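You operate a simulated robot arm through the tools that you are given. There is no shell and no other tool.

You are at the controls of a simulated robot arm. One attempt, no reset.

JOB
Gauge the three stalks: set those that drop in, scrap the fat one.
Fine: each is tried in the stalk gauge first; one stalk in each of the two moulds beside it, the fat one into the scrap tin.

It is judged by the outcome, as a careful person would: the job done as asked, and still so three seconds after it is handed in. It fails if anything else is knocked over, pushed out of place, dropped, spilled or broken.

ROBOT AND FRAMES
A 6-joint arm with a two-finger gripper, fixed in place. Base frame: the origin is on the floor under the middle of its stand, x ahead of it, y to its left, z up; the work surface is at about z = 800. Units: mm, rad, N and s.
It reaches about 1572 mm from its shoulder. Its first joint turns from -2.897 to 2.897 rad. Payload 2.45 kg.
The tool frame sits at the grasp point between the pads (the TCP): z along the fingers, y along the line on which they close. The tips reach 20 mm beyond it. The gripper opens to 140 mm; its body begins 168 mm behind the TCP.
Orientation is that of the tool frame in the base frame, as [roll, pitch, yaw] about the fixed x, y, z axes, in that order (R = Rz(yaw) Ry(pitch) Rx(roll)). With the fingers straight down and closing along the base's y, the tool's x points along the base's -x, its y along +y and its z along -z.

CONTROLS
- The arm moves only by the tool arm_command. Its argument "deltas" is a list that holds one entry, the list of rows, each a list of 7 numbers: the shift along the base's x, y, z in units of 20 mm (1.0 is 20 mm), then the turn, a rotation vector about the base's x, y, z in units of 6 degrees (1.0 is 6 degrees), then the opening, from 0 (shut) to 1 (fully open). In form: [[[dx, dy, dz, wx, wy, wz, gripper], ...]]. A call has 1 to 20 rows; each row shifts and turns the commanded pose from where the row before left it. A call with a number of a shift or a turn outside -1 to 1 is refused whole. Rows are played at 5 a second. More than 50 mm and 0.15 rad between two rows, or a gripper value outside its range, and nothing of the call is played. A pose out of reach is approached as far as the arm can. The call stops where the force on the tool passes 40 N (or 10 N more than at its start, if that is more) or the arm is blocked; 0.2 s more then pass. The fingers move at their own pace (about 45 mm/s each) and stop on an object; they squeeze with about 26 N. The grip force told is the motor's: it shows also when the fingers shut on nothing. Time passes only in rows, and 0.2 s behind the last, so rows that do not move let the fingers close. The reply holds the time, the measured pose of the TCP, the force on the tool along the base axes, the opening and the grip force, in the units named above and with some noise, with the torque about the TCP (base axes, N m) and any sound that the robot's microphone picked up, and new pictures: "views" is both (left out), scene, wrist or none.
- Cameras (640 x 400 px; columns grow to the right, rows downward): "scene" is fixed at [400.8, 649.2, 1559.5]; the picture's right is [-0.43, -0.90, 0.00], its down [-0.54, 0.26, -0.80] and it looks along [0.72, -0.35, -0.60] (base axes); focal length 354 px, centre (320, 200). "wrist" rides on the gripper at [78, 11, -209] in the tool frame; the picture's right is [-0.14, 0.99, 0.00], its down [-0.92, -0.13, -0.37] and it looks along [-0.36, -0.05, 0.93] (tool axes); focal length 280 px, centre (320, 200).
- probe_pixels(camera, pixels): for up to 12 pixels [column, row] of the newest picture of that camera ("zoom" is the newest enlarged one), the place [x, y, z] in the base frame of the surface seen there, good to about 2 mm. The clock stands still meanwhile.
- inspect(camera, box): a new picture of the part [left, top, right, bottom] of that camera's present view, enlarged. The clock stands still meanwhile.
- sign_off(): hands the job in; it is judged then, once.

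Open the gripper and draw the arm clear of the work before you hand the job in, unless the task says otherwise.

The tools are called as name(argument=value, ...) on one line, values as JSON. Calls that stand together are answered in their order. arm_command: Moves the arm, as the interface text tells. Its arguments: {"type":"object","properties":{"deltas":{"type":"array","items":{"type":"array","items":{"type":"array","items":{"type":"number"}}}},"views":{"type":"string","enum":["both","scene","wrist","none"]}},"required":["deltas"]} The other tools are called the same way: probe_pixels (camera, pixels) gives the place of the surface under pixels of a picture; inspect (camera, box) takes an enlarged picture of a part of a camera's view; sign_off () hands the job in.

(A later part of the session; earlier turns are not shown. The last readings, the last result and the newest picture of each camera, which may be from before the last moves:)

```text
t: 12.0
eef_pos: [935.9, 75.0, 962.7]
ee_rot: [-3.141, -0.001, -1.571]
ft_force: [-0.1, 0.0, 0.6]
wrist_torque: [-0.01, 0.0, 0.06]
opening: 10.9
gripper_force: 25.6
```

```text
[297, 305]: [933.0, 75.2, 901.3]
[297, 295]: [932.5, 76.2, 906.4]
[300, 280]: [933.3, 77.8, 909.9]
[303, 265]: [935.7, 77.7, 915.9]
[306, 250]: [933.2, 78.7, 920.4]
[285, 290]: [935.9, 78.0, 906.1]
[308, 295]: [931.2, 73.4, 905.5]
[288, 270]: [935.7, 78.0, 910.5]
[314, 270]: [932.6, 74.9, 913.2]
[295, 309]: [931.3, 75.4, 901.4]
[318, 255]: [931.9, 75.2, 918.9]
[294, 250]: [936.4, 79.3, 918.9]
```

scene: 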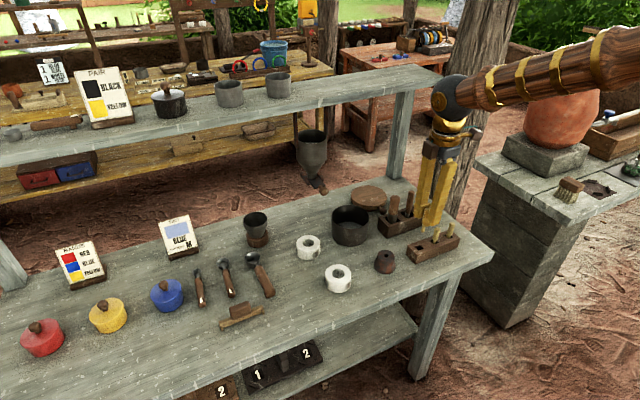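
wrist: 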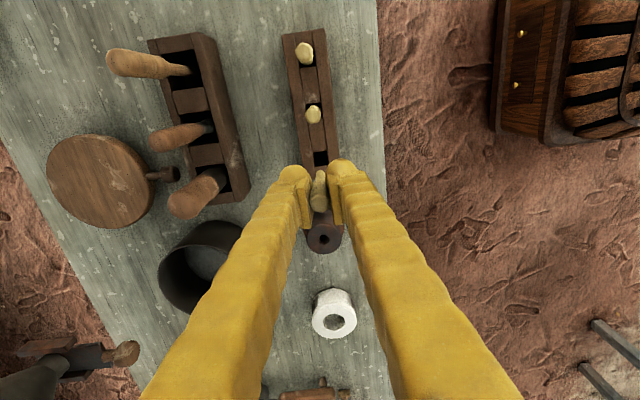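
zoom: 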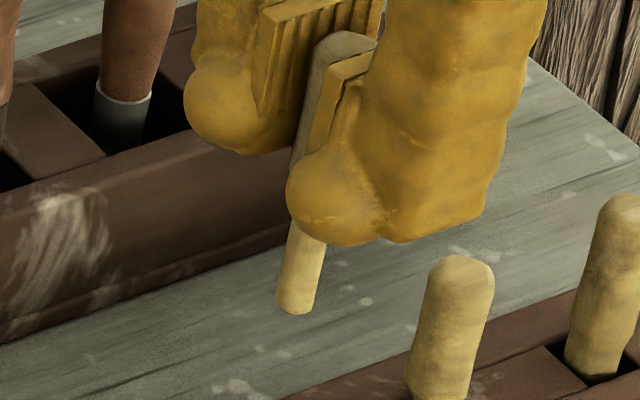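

Peg is ~8.7 mm wide, its tip ~61 mm below the TCP, and it's upright. I carry it over the gauge hole at (946.4,182.4) and lower until the tip is a few mm above the gauge top.

arm_command(deltas=[[[0.0925, 0.895, 0, 0, 0, 0, 0], [0.0925, 0.895, 0, 0, 0, 0, 0], [0.0925, 0.895, 0, 0, 0, 0, 0], [0.0925, 0.895, 0, 0, 0, 0, 0], [0.0925, 0.895, 0, 0, 0, 0, 0], [0.0925, 0.895, 0, 0, 0, 0, 0], [0, 0, -0.75, 0, 0, 0, 0], [0, 0, -0.75, 0, 0, 0, 0], [0, 0, -0.75, 0, 0, 0, 0], [0, 0, 0, 0, 0, 0, 0]]], views="both")

inspect(camera="scene", box=[360, 220, 410, 280])

inspect(camera="wrist", box=[285, 140, 355, 210])

```text
t: 14.2
eef_pos: [947.4, 182.9, 917.6]
ee_rot: [3.14, 0.0, -1.57]
ft_force: [0.1, 0.4, 0.8]
wrist_torque: [0.02, -0.02, -0.01]
opening: 10.6
gripper_force: 26.3
```

scene: 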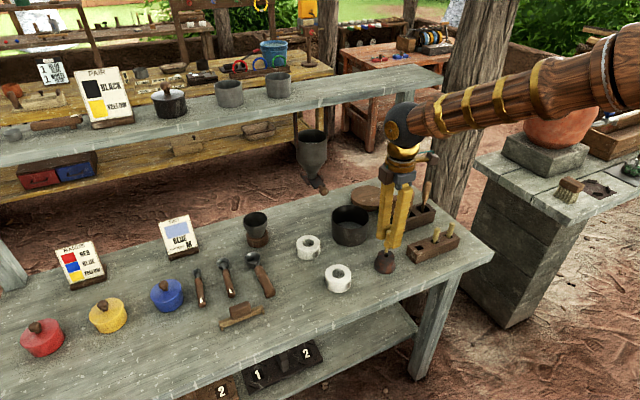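
wrist: 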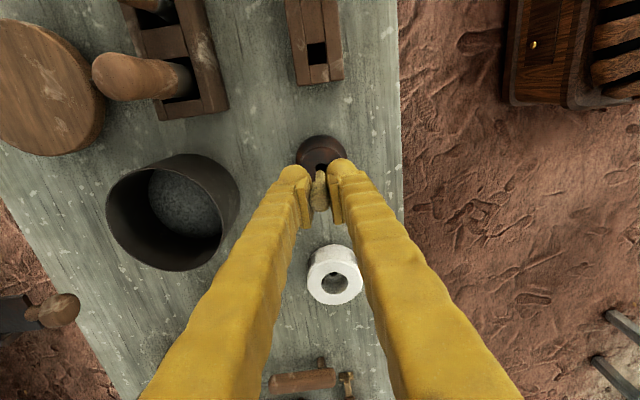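

```text
6.67 times, centred on (385, 250) of scene
```

zoom: 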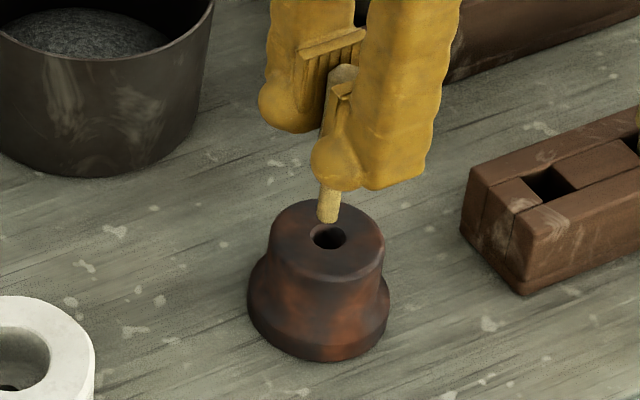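

```text
5.71 times, centred on (320, 175) of wrist
```

zoom: 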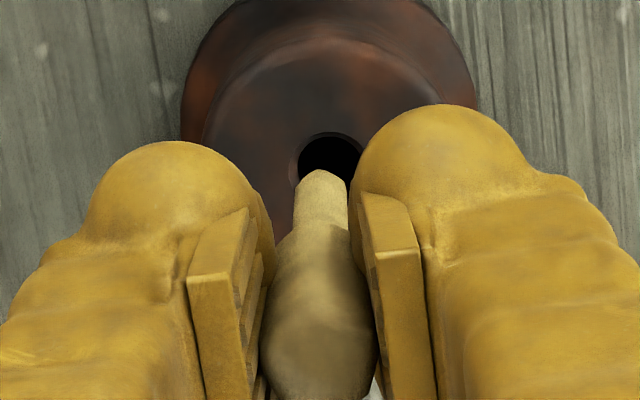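

Peg tip hovers about 9 mm above the gauge; in the scene zoom tip (328,222) and hole (329,237) line up, while the wrist zoom suggests the hole is ~1.5 mm toward -x. I zoom tighter to measure this.

inspect(camera="wrist", box=[304, 156, 336, 176])

probe_pixels(camera="zoom", pixels=[[320, 60], [280, 75], [380, 75], [240, 130], [260, 110], [320, 40], [350, 55], [240, 160], [300, 20], [340, 20], [220, 100], [320, 200]])

inspect(camera="scene", box=[372, 238, 398, 264])

```text
16.00 times, centred on (320, 166) of wrist
```

zoom: 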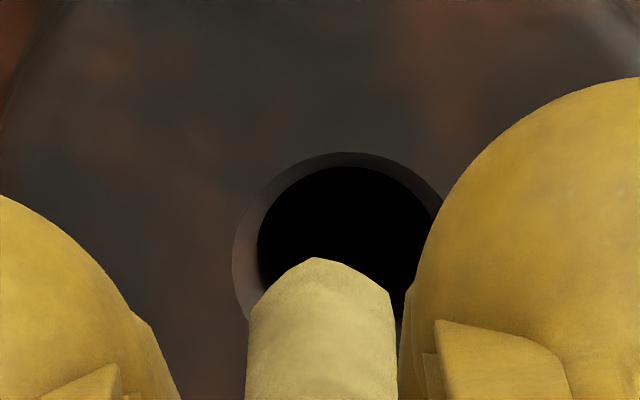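

```text
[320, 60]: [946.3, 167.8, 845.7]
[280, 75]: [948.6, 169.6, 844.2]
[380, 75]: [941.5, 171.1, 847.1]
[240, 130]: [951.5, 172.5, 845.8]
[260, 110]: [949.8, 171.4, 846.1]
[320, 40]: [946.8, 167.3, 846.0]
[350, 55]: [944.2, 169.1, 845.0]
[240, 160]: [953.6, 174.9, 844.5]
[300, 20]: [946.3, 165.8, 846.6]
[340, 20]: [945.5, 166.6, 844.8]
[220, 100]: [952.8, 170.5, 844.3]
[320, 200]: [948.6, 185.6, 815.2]
```

```text
15.38 times, centred on (385, 251) of scene
```

zoom: 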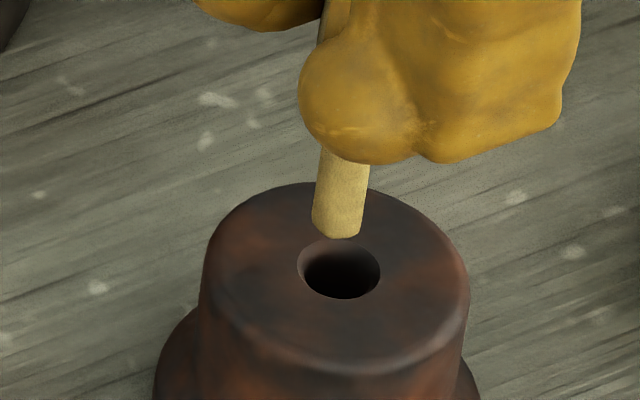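

Combining both views, the hole is offset about (-1.3, -1.1) mm from the peg. I correct for that and lower 10 mm so the tip just reaches the chamfer, then re-check.

arm_command(deltas=[[[-0.065, -0.055, 0, 0, 0, 0, 0], [0, 0, -0.2, 0, 0, 0, 0], [0, 0, -0.2, 0, 0, 0, 0], [0, 0, 0, 0, 0, 0, 0]]], views="both")

inspect(camera="wrist", box=[304, 156, 336, 176])

inspect(camera="scene", box=[372, 238, 398, 264])

```text
t: 15.2
eef_pos: [945.6, 180.2, 909.4]
ee_rot: [3.141, 0.0, -1.57]
ft_force: [0.0, 0.1, -0.4]
wrist_torque: [0.0, 0.0, 0.0]
opening: 10.5
gripper_force: 25.7
```

scene: 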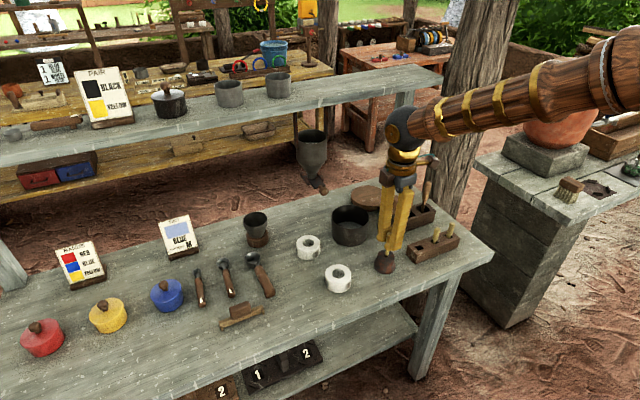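
wrist: 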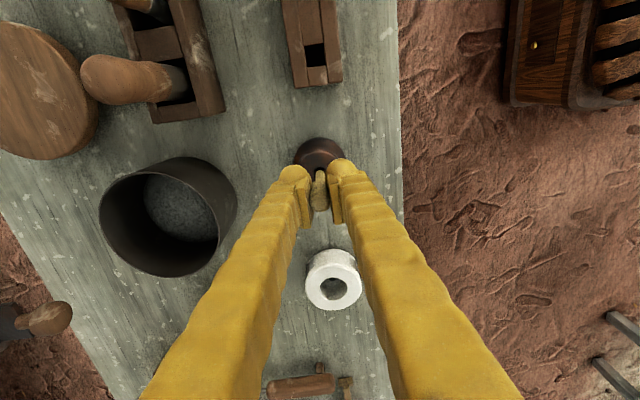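

```text
16.00 times, centred on (320, 166) of wrist
```

zoom: 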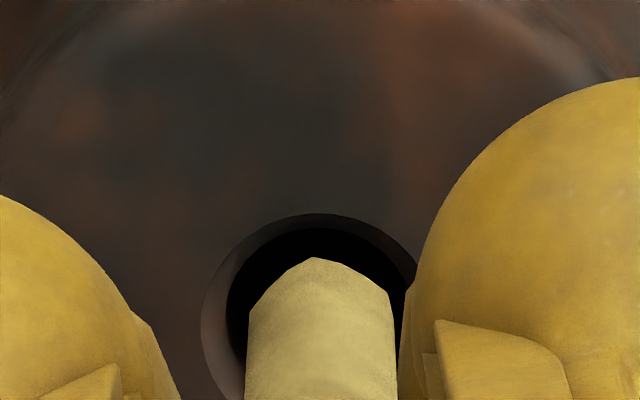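

```text
15.38 times, centred on (385, 251) of scene
```

zoom: 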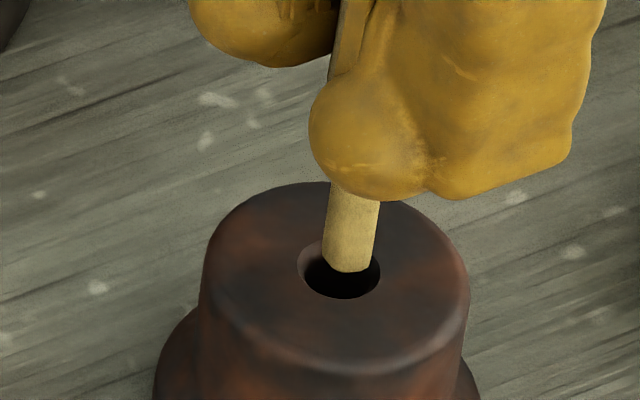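

After the shift, the hole now reads about (+0.9,+1.2) mm from the peg, so the arm likely hadn't settled earlier. I wait a few idle rows and re-measure.

arm_command(deltas=[[[0, 0, 0, 0, 0, 0, 0], [0, 0, 0, 0, 0, 0, 0], [0, 0, 0, 0, 0, 0, 0]]], views="wrist")

inspect(camera="wrist", box=[304, 156, 336, 176])

inspect(camera="scene", box=[372, 238, 398, 264])

```text
t: 16.0
eef_pos: [946.1, 181.5, 909.6]
ee_rot: [-3.14, -0.002, -1.57]
ft_force: [-0.2, 0.4, 0.0]
wrist_torque: [0.02, -0.01, 0.04]
opening: 10.5
gripper_force: 26.3
```

wrist: 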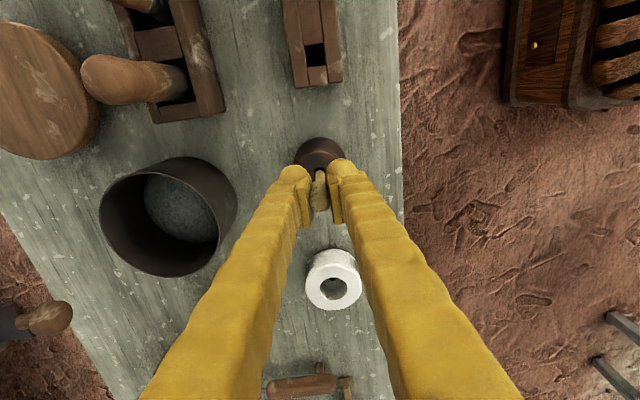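

```text
16.00 times, centred on (320, 166) of wrist
```

zoom: 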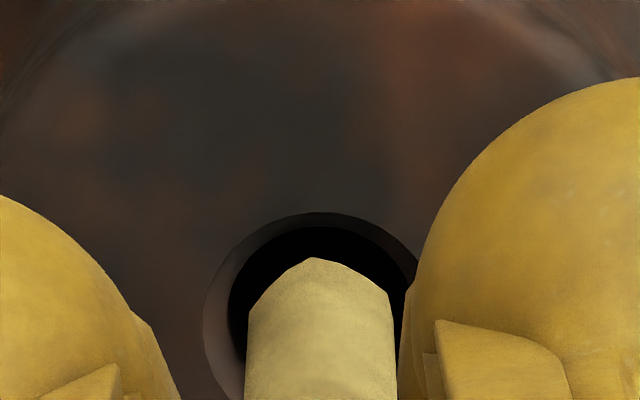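

```text
15.38 times, centred on (385, 251) of scene
```

zoom: 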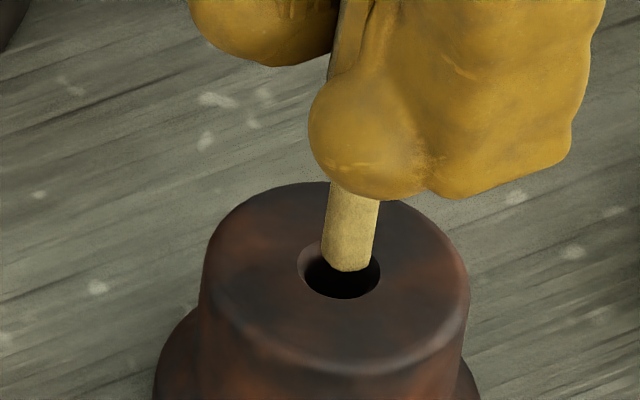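

The arm is settled with the hole at about (+0.9,+1.1) mm from the peg. I apply that correction and look again.

arm_command(deltas=[[[0.04, 0.055, 0, 0, 0, 0, 0], [0, 0, 0, 0, 0, 0, 0], [0, 0, 0, 0, 0, 0, 0]]], views="wrist")

inspect(camera="wrist", box=[304, 156, 336, 176])

inspect(camera="scene", box=[372, 238, 398, 264])

```text
t: 16.8
eef_pos: [945.7, 182.8, 909.5]
ee_rot: [-3.14, 0.001, -1.571]
ft_force: [0.1, 1.0, 0.1]
wrist_torque: [-0.02, -0.03, -0.03]
opening: 10.6
gripper_force: 25.3
```

wrist: 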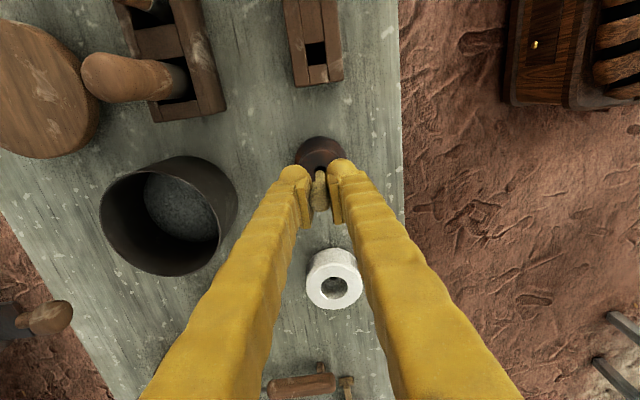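

```text
16.00 times, centred on (320, 166) of wrist
```

zoom: 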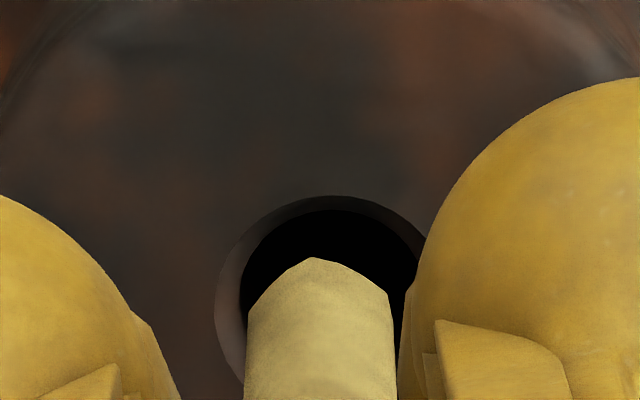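

```text
15.38 times, centred on (385, 251) of scene
```

zoom: 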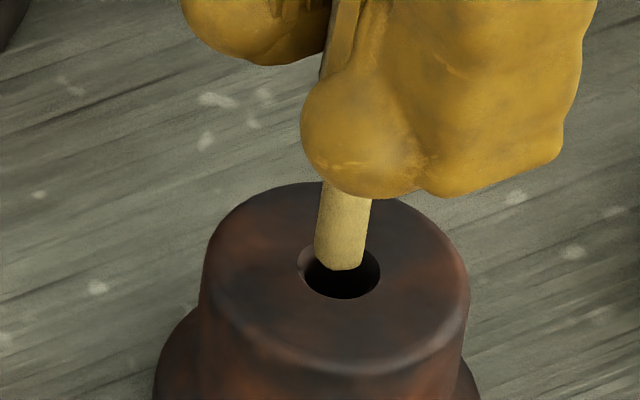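

Aligned: scene peg (340) vs hole (339), wrist peg (322) vs hole (321). Now I lower the peg into the gauge, watching the force.

arm_command(deltas=[[[0, 0, -0.25, 0, 0, 0, 0], [0, 0, -0.25, 0, 0, 0, 0], [0, 0, -0.25, 0, 0, 0, 0], [0, 0, -0.25, 0, 0, 0, 0], [0, 0, -0.25, 0, 0, 0, 0], [0, 0, 0, 0, 0, 0, 0]]], views="scene")

inspect(camera="scene", box=[365, 220, 405, 280])

```text
t: 18.2
eef_pos: [946.9, 181.9, 884.1]
ee_rot: [-3.141, -0.001, -1.571]
ft_force: [0.6, -0.1, -1.0]
wrist_torque: [0.0, 0.0, -0.01]
opening: 10.4
gripper_force: 25.6
```

scene: 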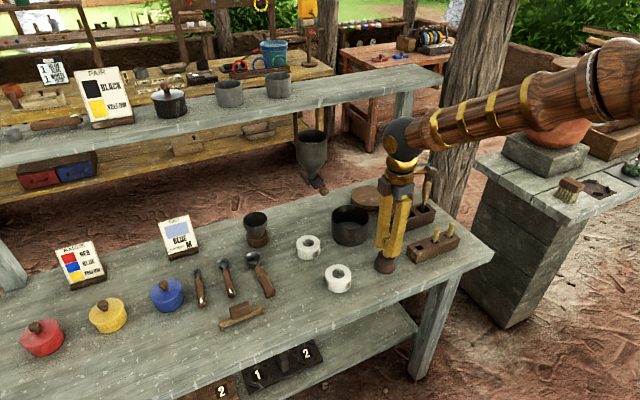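

```text
6.67 times, centred on (385, 250) of scene
```

zoom: 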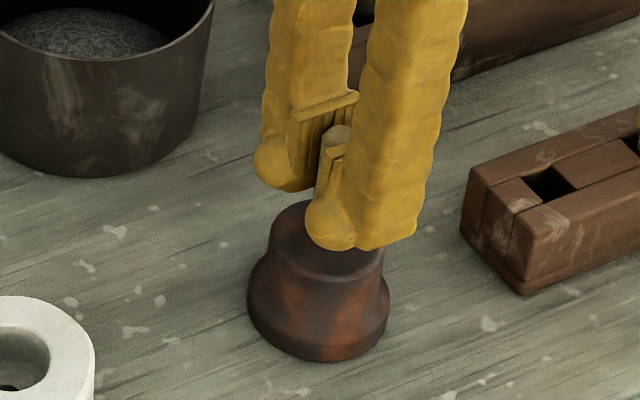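

The peg has gone in ~23 mm with no resistance, so it fits. I go down a further ~13 mm so the shoulder is nearly at the gauge top, fingertips staying just above it.

arm_command(deltas=[[[0, 0, -0.2, 0, 0, 0, 0], [0, 0, -0.2, 0, 0, 0, 0], [0, 0, -0.2, 0, 0, 0, 0], [0, 0, -0.1, 0, 0, 0, 0], [0, 0, 0, 0, 0, 0, 0]]], views="scene")

inspect(camera="scene", box=[365, 220, 405, 280])

```text
t: 19.4
eef_pos: [947.1, 181.7, 870.4]
ee_rot: [-3.14, 0.0, -1.571]
ft_force: [0.0, 1.6, 27.1]
wrist_torque: [0.12, 0.02, 0.0]
opening: 10.8
gripper_force: 26.1
```

scene: 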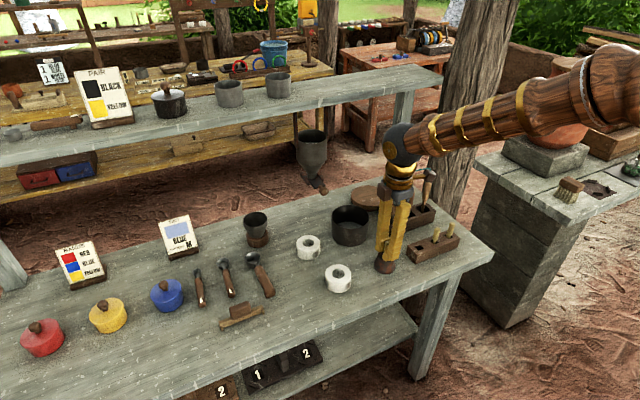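

```text
6.67 times, centred on (385, 250) of scene
```

zoom: 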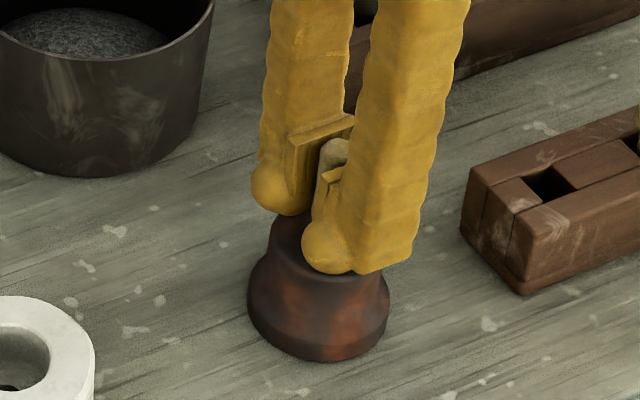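

A 27 N upward force shows the stalk has seated fully in the gauge — stalk 1 drops in. I raise it straight out and check its position in the grip.

arm_command(deltas=[[[0, 0, 0.1, 0, 0, 0, 0], [0, 0, 0.3, 0, 0, 0, 0], [0, 0, 0.6, 0, 0, 0, 0], [0, 0, 0.75, 0, 0, 0, 0], [0, 0, 0.75, 0, 0, 0, 0], [0, 0, 0.75, 0, 0, 0, 0], [0, 0, 0, 0, 0, 0, 0], [0, 0, 0, 0, 0, 0, 0]]], views="both")

inspect(camera="scene", box=[365, 210, 405, 270])

inspect(camera="wrist", box=[285, 140, 355, 210])

```text
t: 21.2
eef_pos: [946.9, 181.4, 935.8]
ee_rot: [-3.141, -0.001, -1.572]
ft_force: [0.3, 0.3, -0.5]
wrist_torque: [0.01, 0.0, 0.01]
opening: 10.7
gripper_force: 25.9
```

scene: 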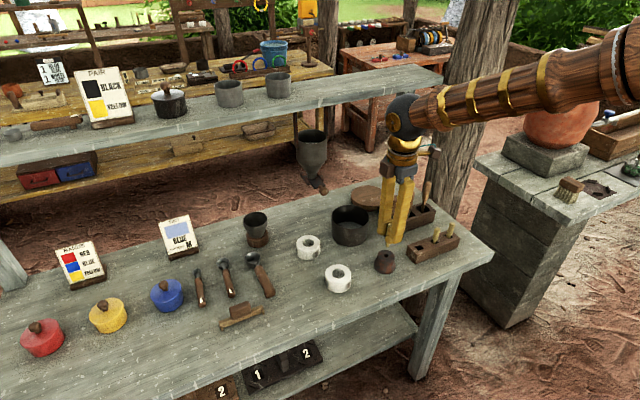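
wrist: 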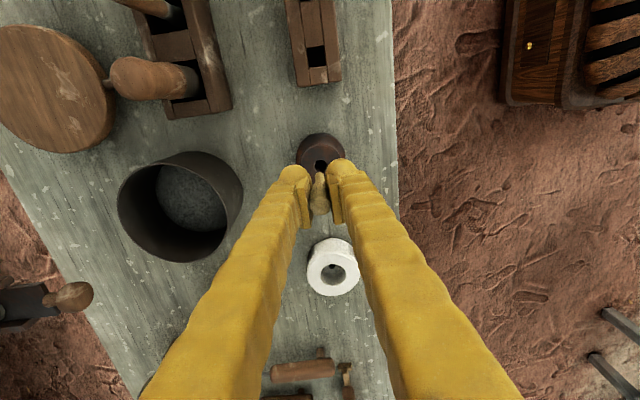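

```text
6.67 times, centred on (385, 240) of scene
```

zoom: 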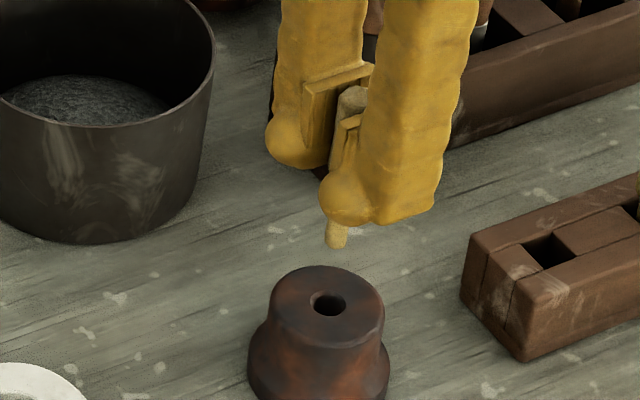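

```text
5.71 times, centred on (320, 175) of wrist
```

zoom: 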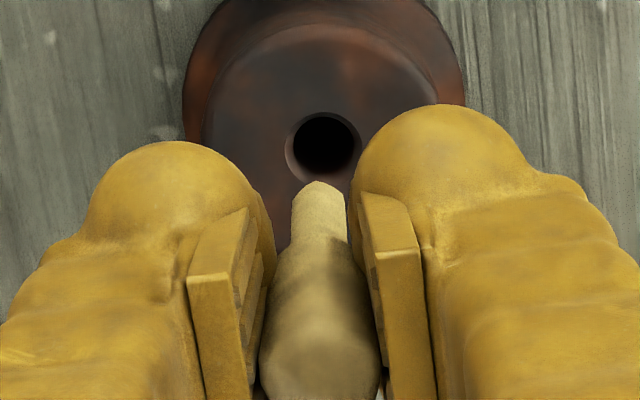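

The peg tip moved slightly in the wrist view (zoom row 170→181), so the stalk may have slid up in the grip or tilted. I compare with the earlier 4x zoom framing and probe the peg.

inspect(camera="wrist", box=[270, 140, 370, 240])

probe_pixels(camera="wrist", pixels=[[320, 173], [320, 174], [320, 175], [320, 177], [320, 179], [320, 182], [320, 186], [320, 192], [320, 198], [320, 205], [320, 208], [320, 211]])

inspect(camera="scene", box=[370, 220, 400, 250])

```text
4.00 times, centred on (320, 190) of wrist
```

zoom: 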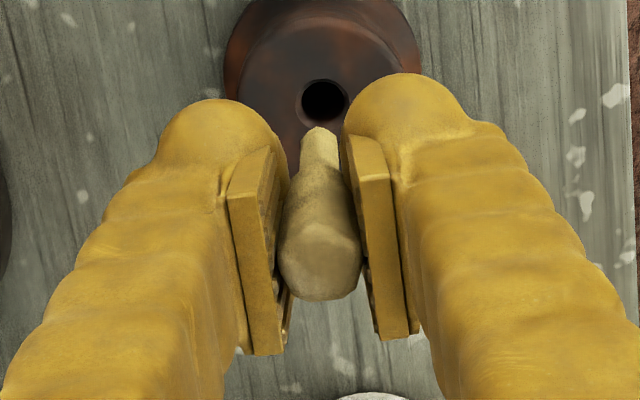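

```text
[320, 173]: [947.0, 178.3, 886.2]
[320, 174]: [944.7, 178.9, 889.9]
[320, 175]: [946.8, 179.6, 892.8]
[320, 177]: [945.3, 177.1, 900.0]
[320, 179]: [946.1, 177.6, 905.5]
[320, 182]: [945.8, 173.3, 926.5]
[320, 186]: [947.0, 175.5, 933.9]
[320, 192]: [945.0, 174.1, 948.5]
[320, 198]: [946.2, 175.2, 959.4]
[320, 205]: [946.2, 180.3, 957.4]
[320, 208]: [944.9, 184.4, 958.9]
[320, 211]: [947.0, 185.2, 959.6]
```

```text
13.33 times, centred on (385, 235) of scene
```

zoom: 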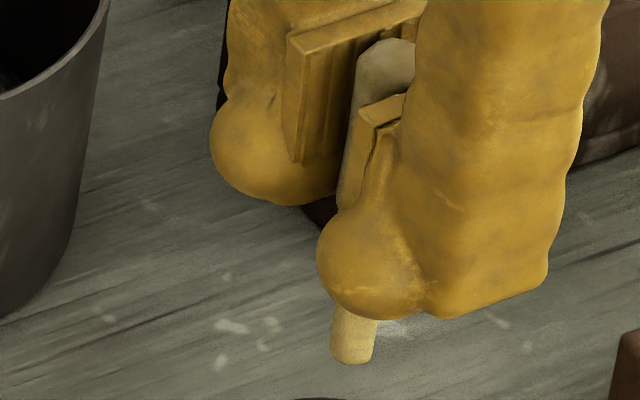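

The stalk slid up ~6 mm in the grip when it bottomed in the gauge (tip now ~55 mm below TCP), still upright. Mould A is visible at (333,268); I zoom there to locate its floor hole.

inspect(camera="wrist", box=[293, 230, 373, 305])

probe_pixels(camera="zoom", pixels=[[320, 215], [335, 200], [305, 225], [335, 225], [320, 200], [300, 205], [345, 180], [280, 180], [300, 170], [260, 220], [380, 220], [320, 250]])

```text
5.33 times, centred on (333, 268) of wrist
```

zoom: 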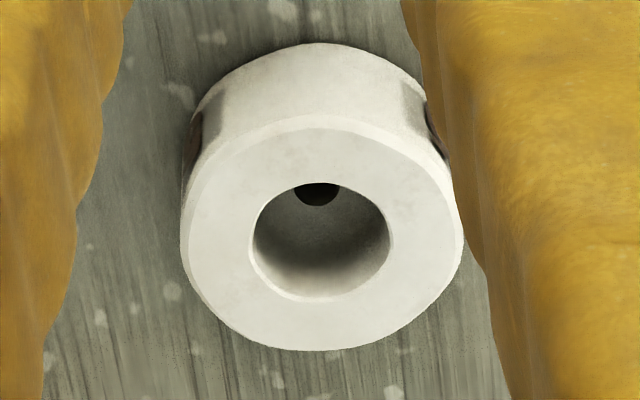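

```text
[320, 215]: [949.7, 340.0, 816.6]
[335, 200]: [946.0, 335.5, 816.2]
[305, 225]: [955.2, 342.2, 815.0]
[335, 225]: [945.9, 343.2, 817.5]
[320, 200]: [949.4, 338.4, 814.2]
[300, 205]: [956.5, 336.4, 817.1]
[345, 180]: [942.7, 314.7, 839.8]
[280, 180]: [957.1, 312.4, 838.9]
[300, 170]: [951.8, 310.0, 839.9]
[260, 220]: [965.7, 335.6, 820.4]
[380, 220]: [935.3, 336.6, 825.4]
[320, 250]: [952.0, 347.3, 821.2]
```

Mould A's floor is at z≈816 with a ~12 mm centre hole. I carry the stalk over to (949.7, 330.6) at the present height, let it settle, and look.

arm_command(deltas=[[[0.0211, 0.8233, 0, 0, 0, 0, 0], [0.0211, 0.8233, 0, 0, 0, 0, 0], [0.0211, 0.8233, 0, 0, 0, 0, 0], [0.0211, 0.8233, 0, 0, 0, 0, 0], [0.0211, 0.8233, 0, 0, 0, 0, 0], [0.0211, 0.8233, 0, 0, 0, 0, 0], [0.0211, 0.8233, 0, 0, 0, 0, 0], [0.0211, 0.8233, 0, 0, 0, 0, 0], [0.0211, 0.8233, 0, 0, 0, 0, 0], [0, 0, -0.75, 0, 0, 0, 0], [0, 0, -0.75, 0, 0, 0, 0], [0, 0, 0, 0, 0, 0, 0], [0, 0, 0, 0, 0, 0, 0]]], views="both")

inspect(camera="wrist", box=[280, 130, 360, 200])

inspect(camera="scene", box=[318, 240, 358, 300])

```text
t: 24.0
eef_pos: [949.5, 331.1, 905.6]
ee_rot: [3.142, 0.0, -1.571]
ft_force: [0.1, -0.1, -0.6]
wrist_torque: [-0.01, 0.01, 0.01]
opening: 10.8
gripper_force: 26.1
```

scene: 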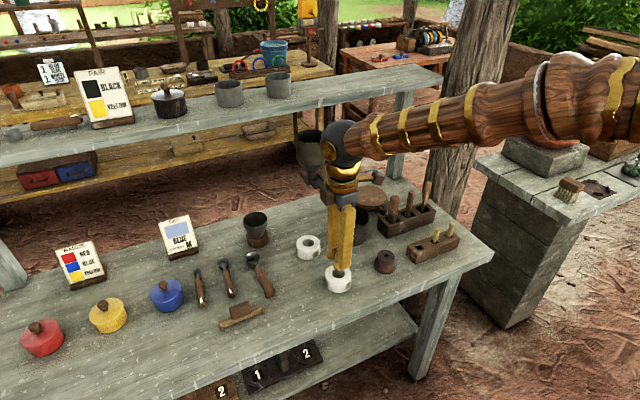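
wrist: 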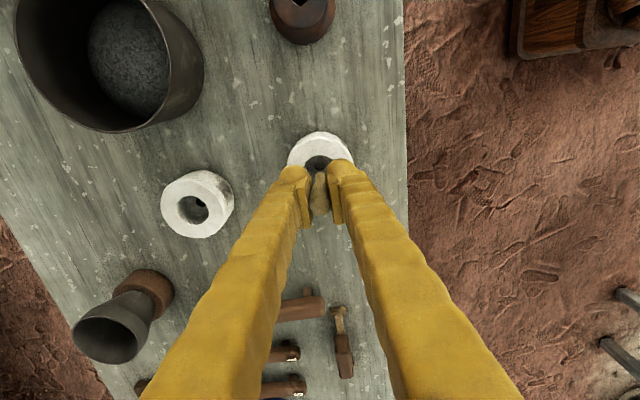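

```text
5.71 times, centred on (320, 165) of wrist
```

zoom: 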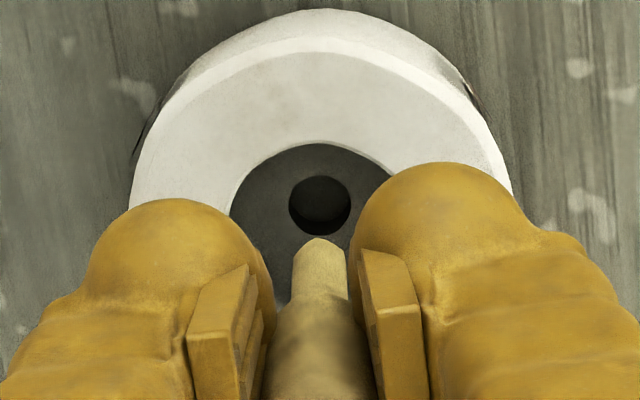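

```text
6.67 times, centred on (338, 270) of scene
```

zoom: 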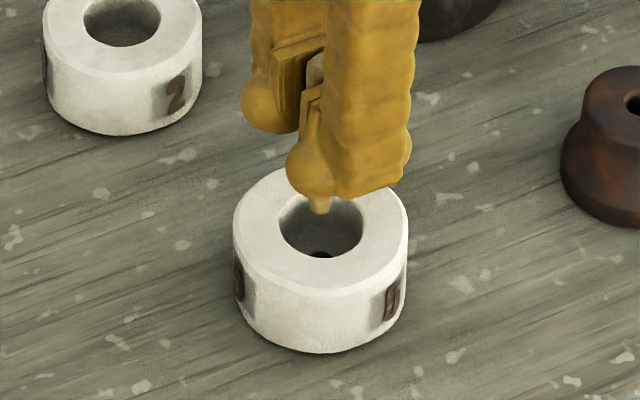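

Peg and hole share column ~320 in the wrist zoom and line up in the scene zoom (mould centre col 320, tip col 320). I lower 30 mm to bring the tip just above the floor hole and re-check.

arm_command(deltas=[[[0, 0, -0.5, 0, 0, 0, 0], [0, 0, -0.5, 0, 0, 0, 0], [0, 0, -0.4, 0, 0, 0, 0], [0, 0, 0, 0, 0, 0, 0], [0, 0, 0, 0, 0, 0, 0]]], views="both")

inspect(camera="wrist", box=[300, 150, 340, 185])

inspect(camera="scene", box=[318, 250, 358, 300])

```text
t: 25.2
eef_pos: [950.5, 330.4, 877.2]
ee_rot: [-3.141, -0.001, -1.571]
ft_force: [-0.4, -0.1, -0.6]
wrist_torque: [-0.02, 0.0, 0.04]
opening: 10.7
gripper_force: 26.2
```

scene: 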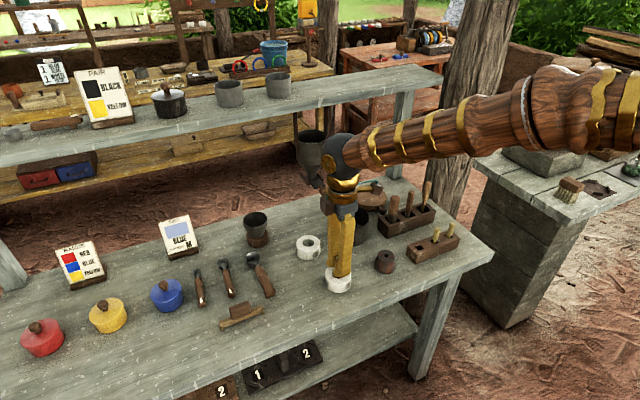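
wrist: 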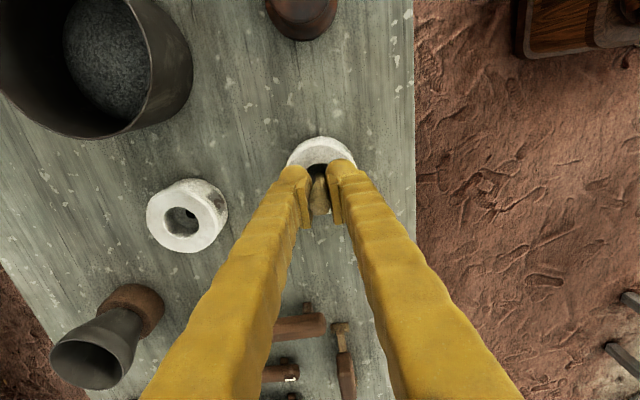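

```text
11.43 times, centred on (320, 168) of wrist
```

zoom: 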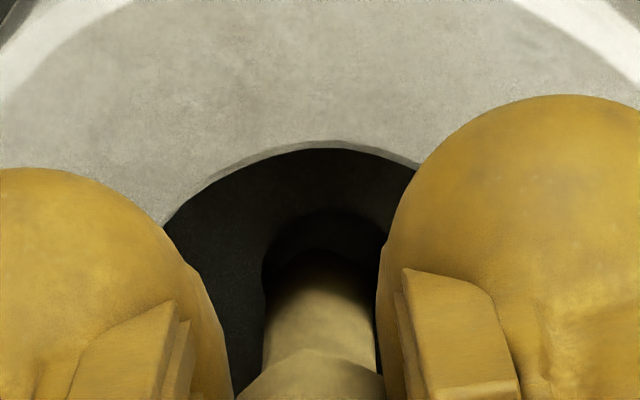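

```text
8.00 times, centred on (338, 275) of scene
```

zoom: 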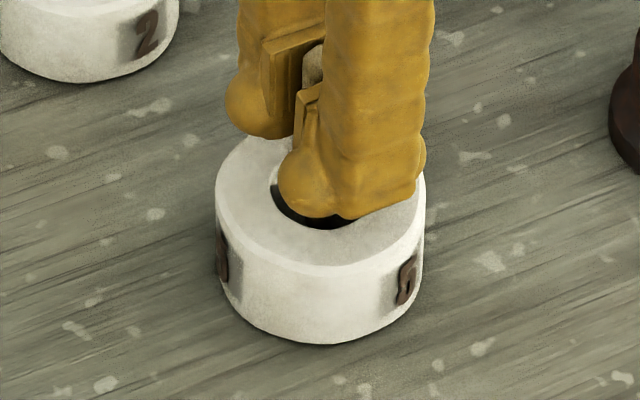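

Peg tip is ~5 mm above the hole; it reads ~0.8 mm toward +x of the hole and slightly toward -y, so I nudge (-0.7,+0.5) mm and lower 8 mm gently, checking the force.

arm_command(deltas=[[[-0.035, 0.025, 0, 0, 0, 0, 0], [0, 0, -0.1, 0, 0, 0, 0], [0, 0, -0.1, 0, 0, 0, 0], [0, 0, -0.1, 0, 0, 0, 0], [0, 0, -0.1, 0, 0, 0, 0], [0, 0, 0, 0, 0, 0, 0]]], views="wrist")

inspect(camera="wrist", box=[300, 150, 340, 185])

```text
t: 26.6
eef_pos: [950.8, 332.1, 868.7]
ee_rot: [3.142, 0.0, -1.57]
ft_force: [-0.6, 0.2, -0.1]
wrist_torque: [-0.01, -0.01, -0.02]
opening: 10.7
gripper_force: 26.3
```

wrist: 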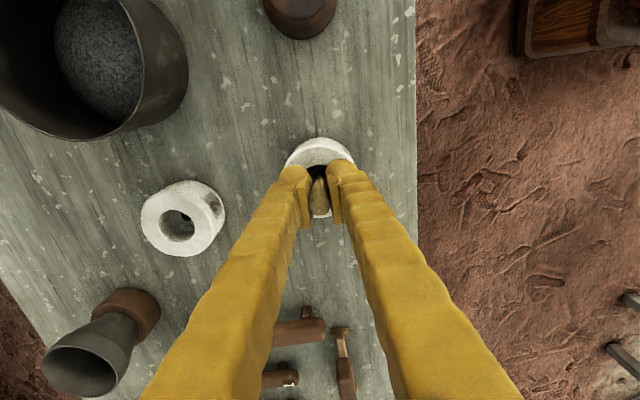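

```text
11.43 times, centred on (320, 168) of wrist
```

zoom: 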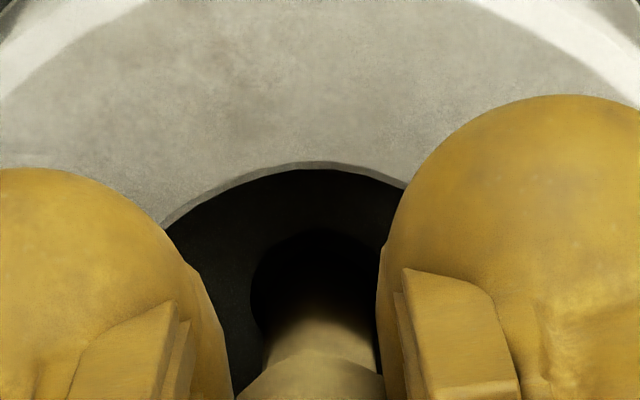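

Hole now centred at col ~320 with the peg and no force. I lower a further 6 mm in small steps into the hole.

arm_command(deltas=[[[0, 0, -0.1, 0, 0, 0, 0], [0, 0, -0.1, 0, 0, 0, 0], [0, 0, -0.1, 0, 0, 0, 0], [0, 0, 0, 0, 0, 0, 0]]], views="both")

inspect(camera="scene", box=[318, 250, 358, 300])

```text
t: 27.6
eef_pos: [948.9, 331.4, 863.9]
ee_rot: [3.142, 0.0, -1.571]
ft_force: [-0.3, -0.3, 0.3]
wrist_torque: [0.0, -0.04, -0.03]
opening: 10.8
gripper_force: 25.7
```

scene: 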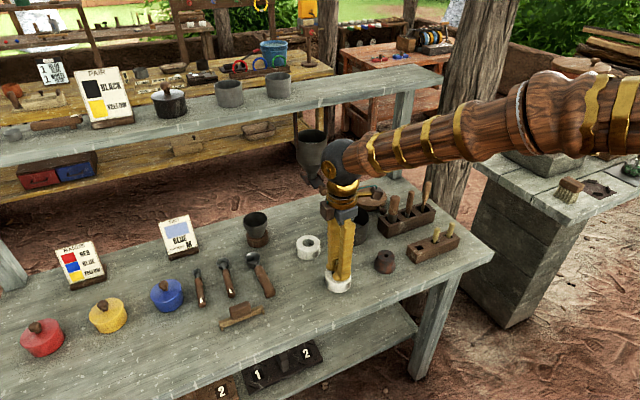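
wrist: 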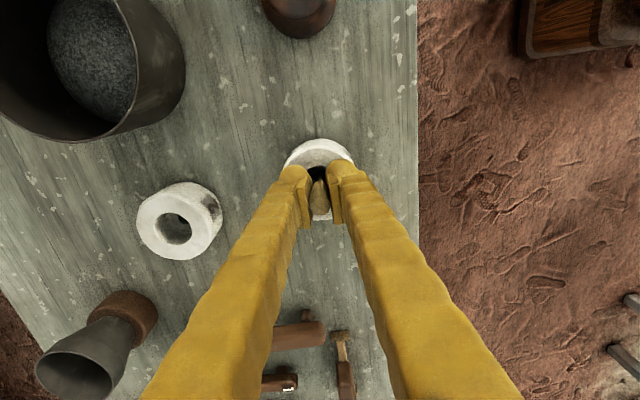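

```text
8.00 times, centred on (338, 275) of scene
```

zoom: 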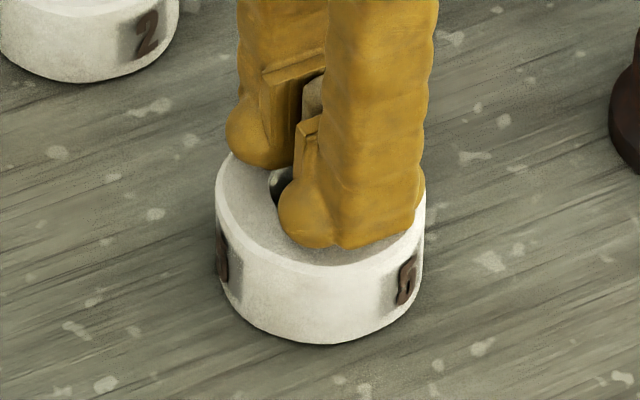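

Still no contact force, peg ~8 mm into the hole with fingertips ~3 mm above the mould rim. I go 2 mm further, then open slowly.

arm_command(deltas=[[[0, 0, -0.05, 0, 0, 0, 0], [0, 0, -0.05, 0, 0, 0, 0], [0, 0, 0, 0, 0, 0, 0]]], views="none")

```text
t: 28.4
eef_pos: [949.3, 331.4, 861.5]
ee_rot: [3.141, 0.0, -1.572]
ft_force: [-0.9, 1.8, 8.5]
wrist_torque: [0.04, -0.01, 0.01]
opening: 10.7
gripper_force: 26.1
```

8.5 N of contact: seated. I ease up 0.8 mm and open the fingers.

arm_command(deltas=[[[0, 0, 0.04, 0, 0, 0, 0], [0, 0, 0, 0, 0, 0, 0.1], [0, 0, 0, 0, 0, 0, 0.15], [0, 0, 0, 0, 0, 0, 0.25], [0, 0, 0, 0, 0, 0, 0.25]]], views="both")

inspect(camera="wrist", box=[270, 130, 370, 230])

inspect(camera="scene", box=[308, 240, 368, 300])

```text
t: 29.6
eef_pos: [948.0, 330.8, 862.5]
ee_rot: [3.142, 0.0, -1.572]
ft_force: [0.2, -0.5, 0.9]
wrist_torque: [0.0, 0.01, 0.0]
opening: 34.8
gripper_force: 0.1
```

scene: 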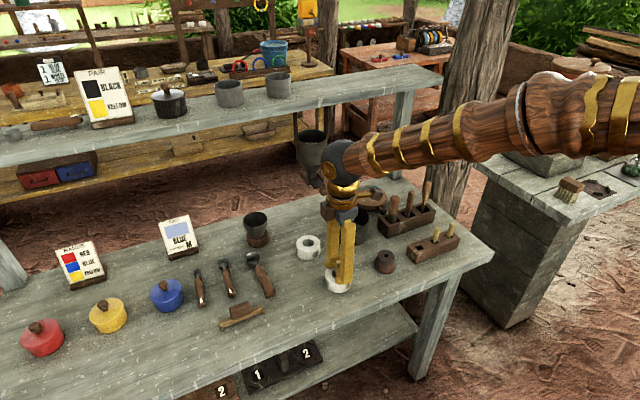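
wrist: 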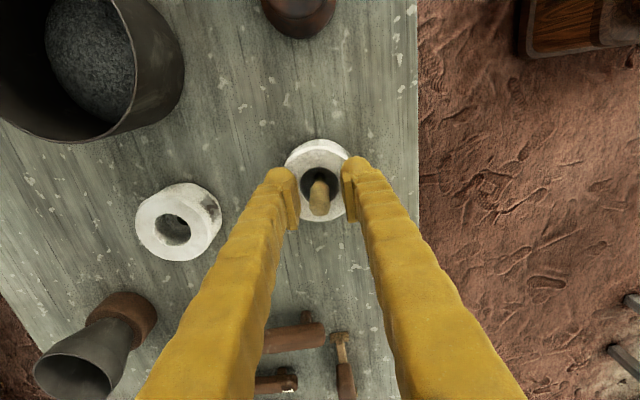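

```text
4.00 times, centred on (320, 180) of wrist
```

zoom: 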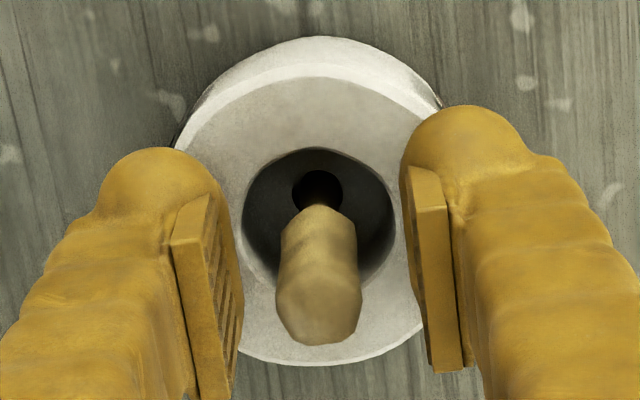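

```text
6.67 times, centred on (338, 270) of scene
```

zoom: 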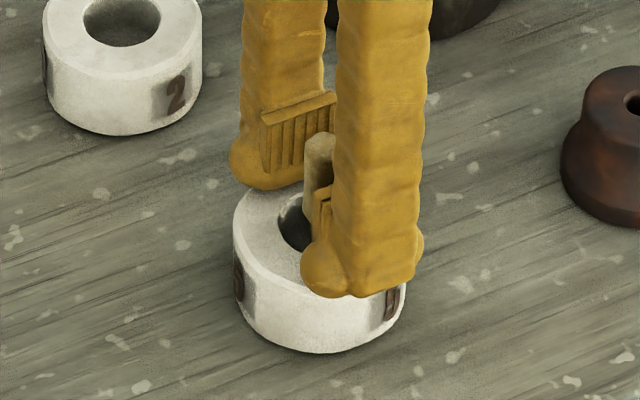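

Stalk 1 stands in mould A, free of the pads. I lift straight up and check it stays standing.

arm_command(deltas=[[[0, 0, 0.4, 0, 0, 0, 0.25], [0, 0, 0.8, 0, 0, 0, 0.25], [0, 0, 0.9, 0, 0, 0, 0.25], [0, 0, 0.9, 0, 0, 0, 0.25], [0, 0, 0.9, 0, 0, 0, 0.25], [0, 0, 0.9, 0, 0, 0, 0.25], [0, 0, 0, 0, 0, 0, 0.4]]], views="both")

inspect(camera="scene", box=[308, 240, 368, 300])

inspect(camera="wrist", box=[270, 130, 370, 230])

```text
t: 31.2
eef_pos: [950.3, 330.9, 959.5]
ee_rot: [3.141, -0.001, -1.57]
ft_force: [-0.1, -0.7, -0.1]
wrist_torque: [-0.01, 0.0, -0.01]
opening: 56.1
gripper_force: 0.1
```

scene: 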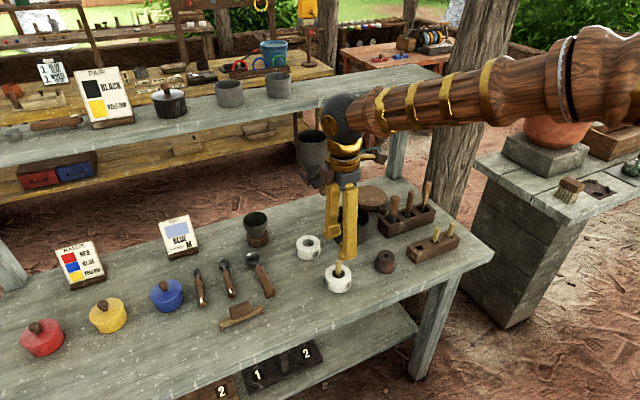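
wrist: 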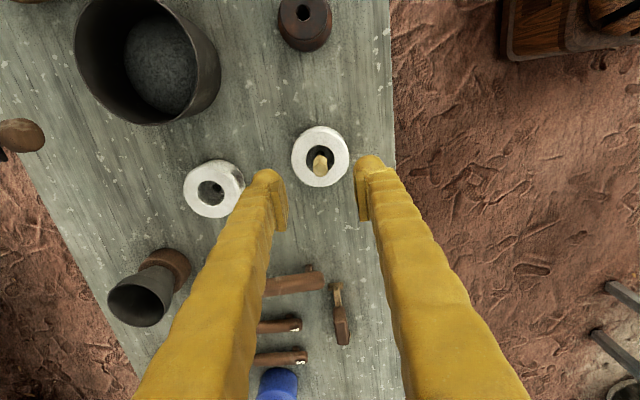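

```text
6.67 times, centred on (338, 270) of scene
```

zoom: 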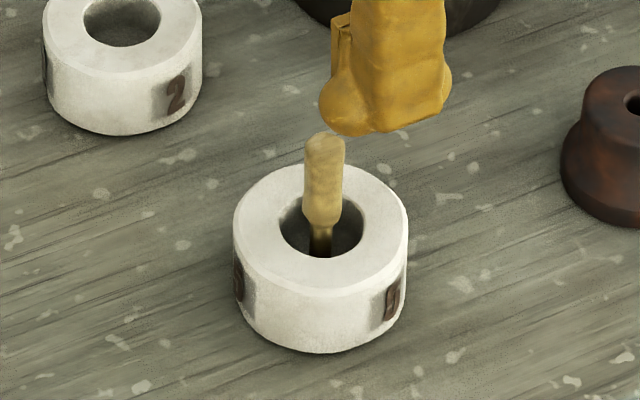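

```text
4.00 times, centred on (320, 180) of wrist
```

zoom: 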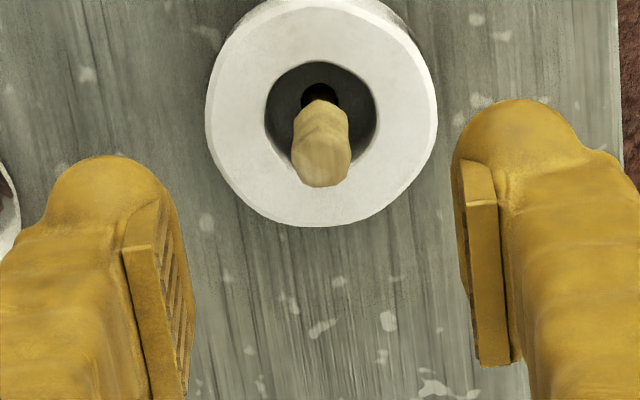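

Stalk 1 stands upright in mould A. Mould B is visible at (213,190) in the wrist view, so I zoom and probe its rim now.

inspect(camera="wrist", box=[170, 150, 260, 225])

```text
5.33 times, centred on (215, 188) of wrist
```

zoom: 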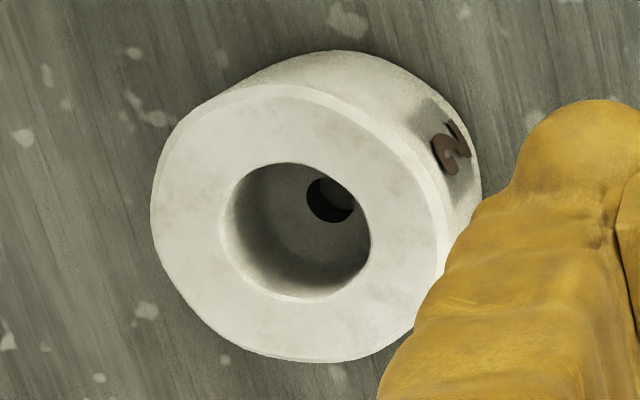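

I probe a ring of twelve points on mould B's flat top around its bore, twice, plus floor points.

probe_pixels(camera="zoom", pixels=[[396, 229], [383, 279], [346, 316], [296, 329], [246, 316], [209, 279], [196, 229], [209, 179], [246, 142], [296, 129], [346, 142], [383, 179]])

probe_pixels(camera="zoom", pixels=[[396, 229], [383, 279], [346, 316], [296, 329], [246, 316], [209, 279], [196, 229], [209, 179], [246, 142], [296, 129], [346, 142], [383, 179]])

probe_pixels(camera="zoom", pixels=[[302, 200], [310, 185], [320, 228], [345, 228], [305, 218], [335, 235], [300, 215], [330, 200], [340, 210], [270, 220], [320, 175], [357, 200]])

```text
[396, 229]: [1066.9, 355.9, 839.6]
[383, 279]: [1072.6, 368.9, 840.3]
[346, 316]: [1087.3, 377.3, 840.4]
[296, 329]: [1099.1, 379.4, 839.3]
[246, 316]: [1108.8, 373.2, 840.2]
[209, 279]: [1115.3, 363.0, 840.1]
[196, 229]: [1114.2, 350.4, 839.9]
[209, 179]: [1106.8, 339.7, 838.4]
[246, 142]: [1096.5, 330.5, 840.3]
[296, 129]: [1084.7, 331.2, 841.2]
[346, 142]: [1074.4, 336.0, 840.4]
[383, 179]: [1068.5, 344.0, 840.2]
```

```text
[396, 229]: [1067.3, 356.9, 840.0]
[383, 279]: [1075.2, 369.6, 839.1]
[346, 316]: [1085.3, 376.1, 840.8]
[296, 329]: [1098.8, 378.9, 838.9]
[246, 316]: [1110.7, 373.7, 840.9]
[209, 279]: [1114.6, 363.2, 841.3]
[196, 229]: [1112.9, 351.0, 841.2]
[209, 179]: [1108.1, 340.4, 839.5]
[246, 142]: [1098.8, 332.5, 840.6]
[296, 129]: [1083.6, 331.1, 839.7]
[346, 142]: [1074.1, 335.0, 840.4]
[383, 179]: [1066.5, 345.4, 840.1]
```

```text
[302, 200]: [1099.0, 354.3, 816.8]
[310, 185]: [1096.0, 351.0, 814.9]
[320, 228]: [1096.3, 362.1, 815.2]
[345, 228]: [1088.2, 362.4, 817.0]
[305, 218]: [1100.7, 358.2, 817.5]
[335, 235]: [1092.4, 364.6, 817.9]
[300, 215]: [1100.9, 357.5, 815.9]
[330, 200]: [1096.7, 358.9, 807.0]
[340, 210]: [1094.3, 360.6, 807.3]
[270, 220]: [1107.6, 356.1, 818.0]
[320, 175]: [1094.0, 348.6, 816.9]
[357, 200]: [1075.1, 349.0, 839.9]
```

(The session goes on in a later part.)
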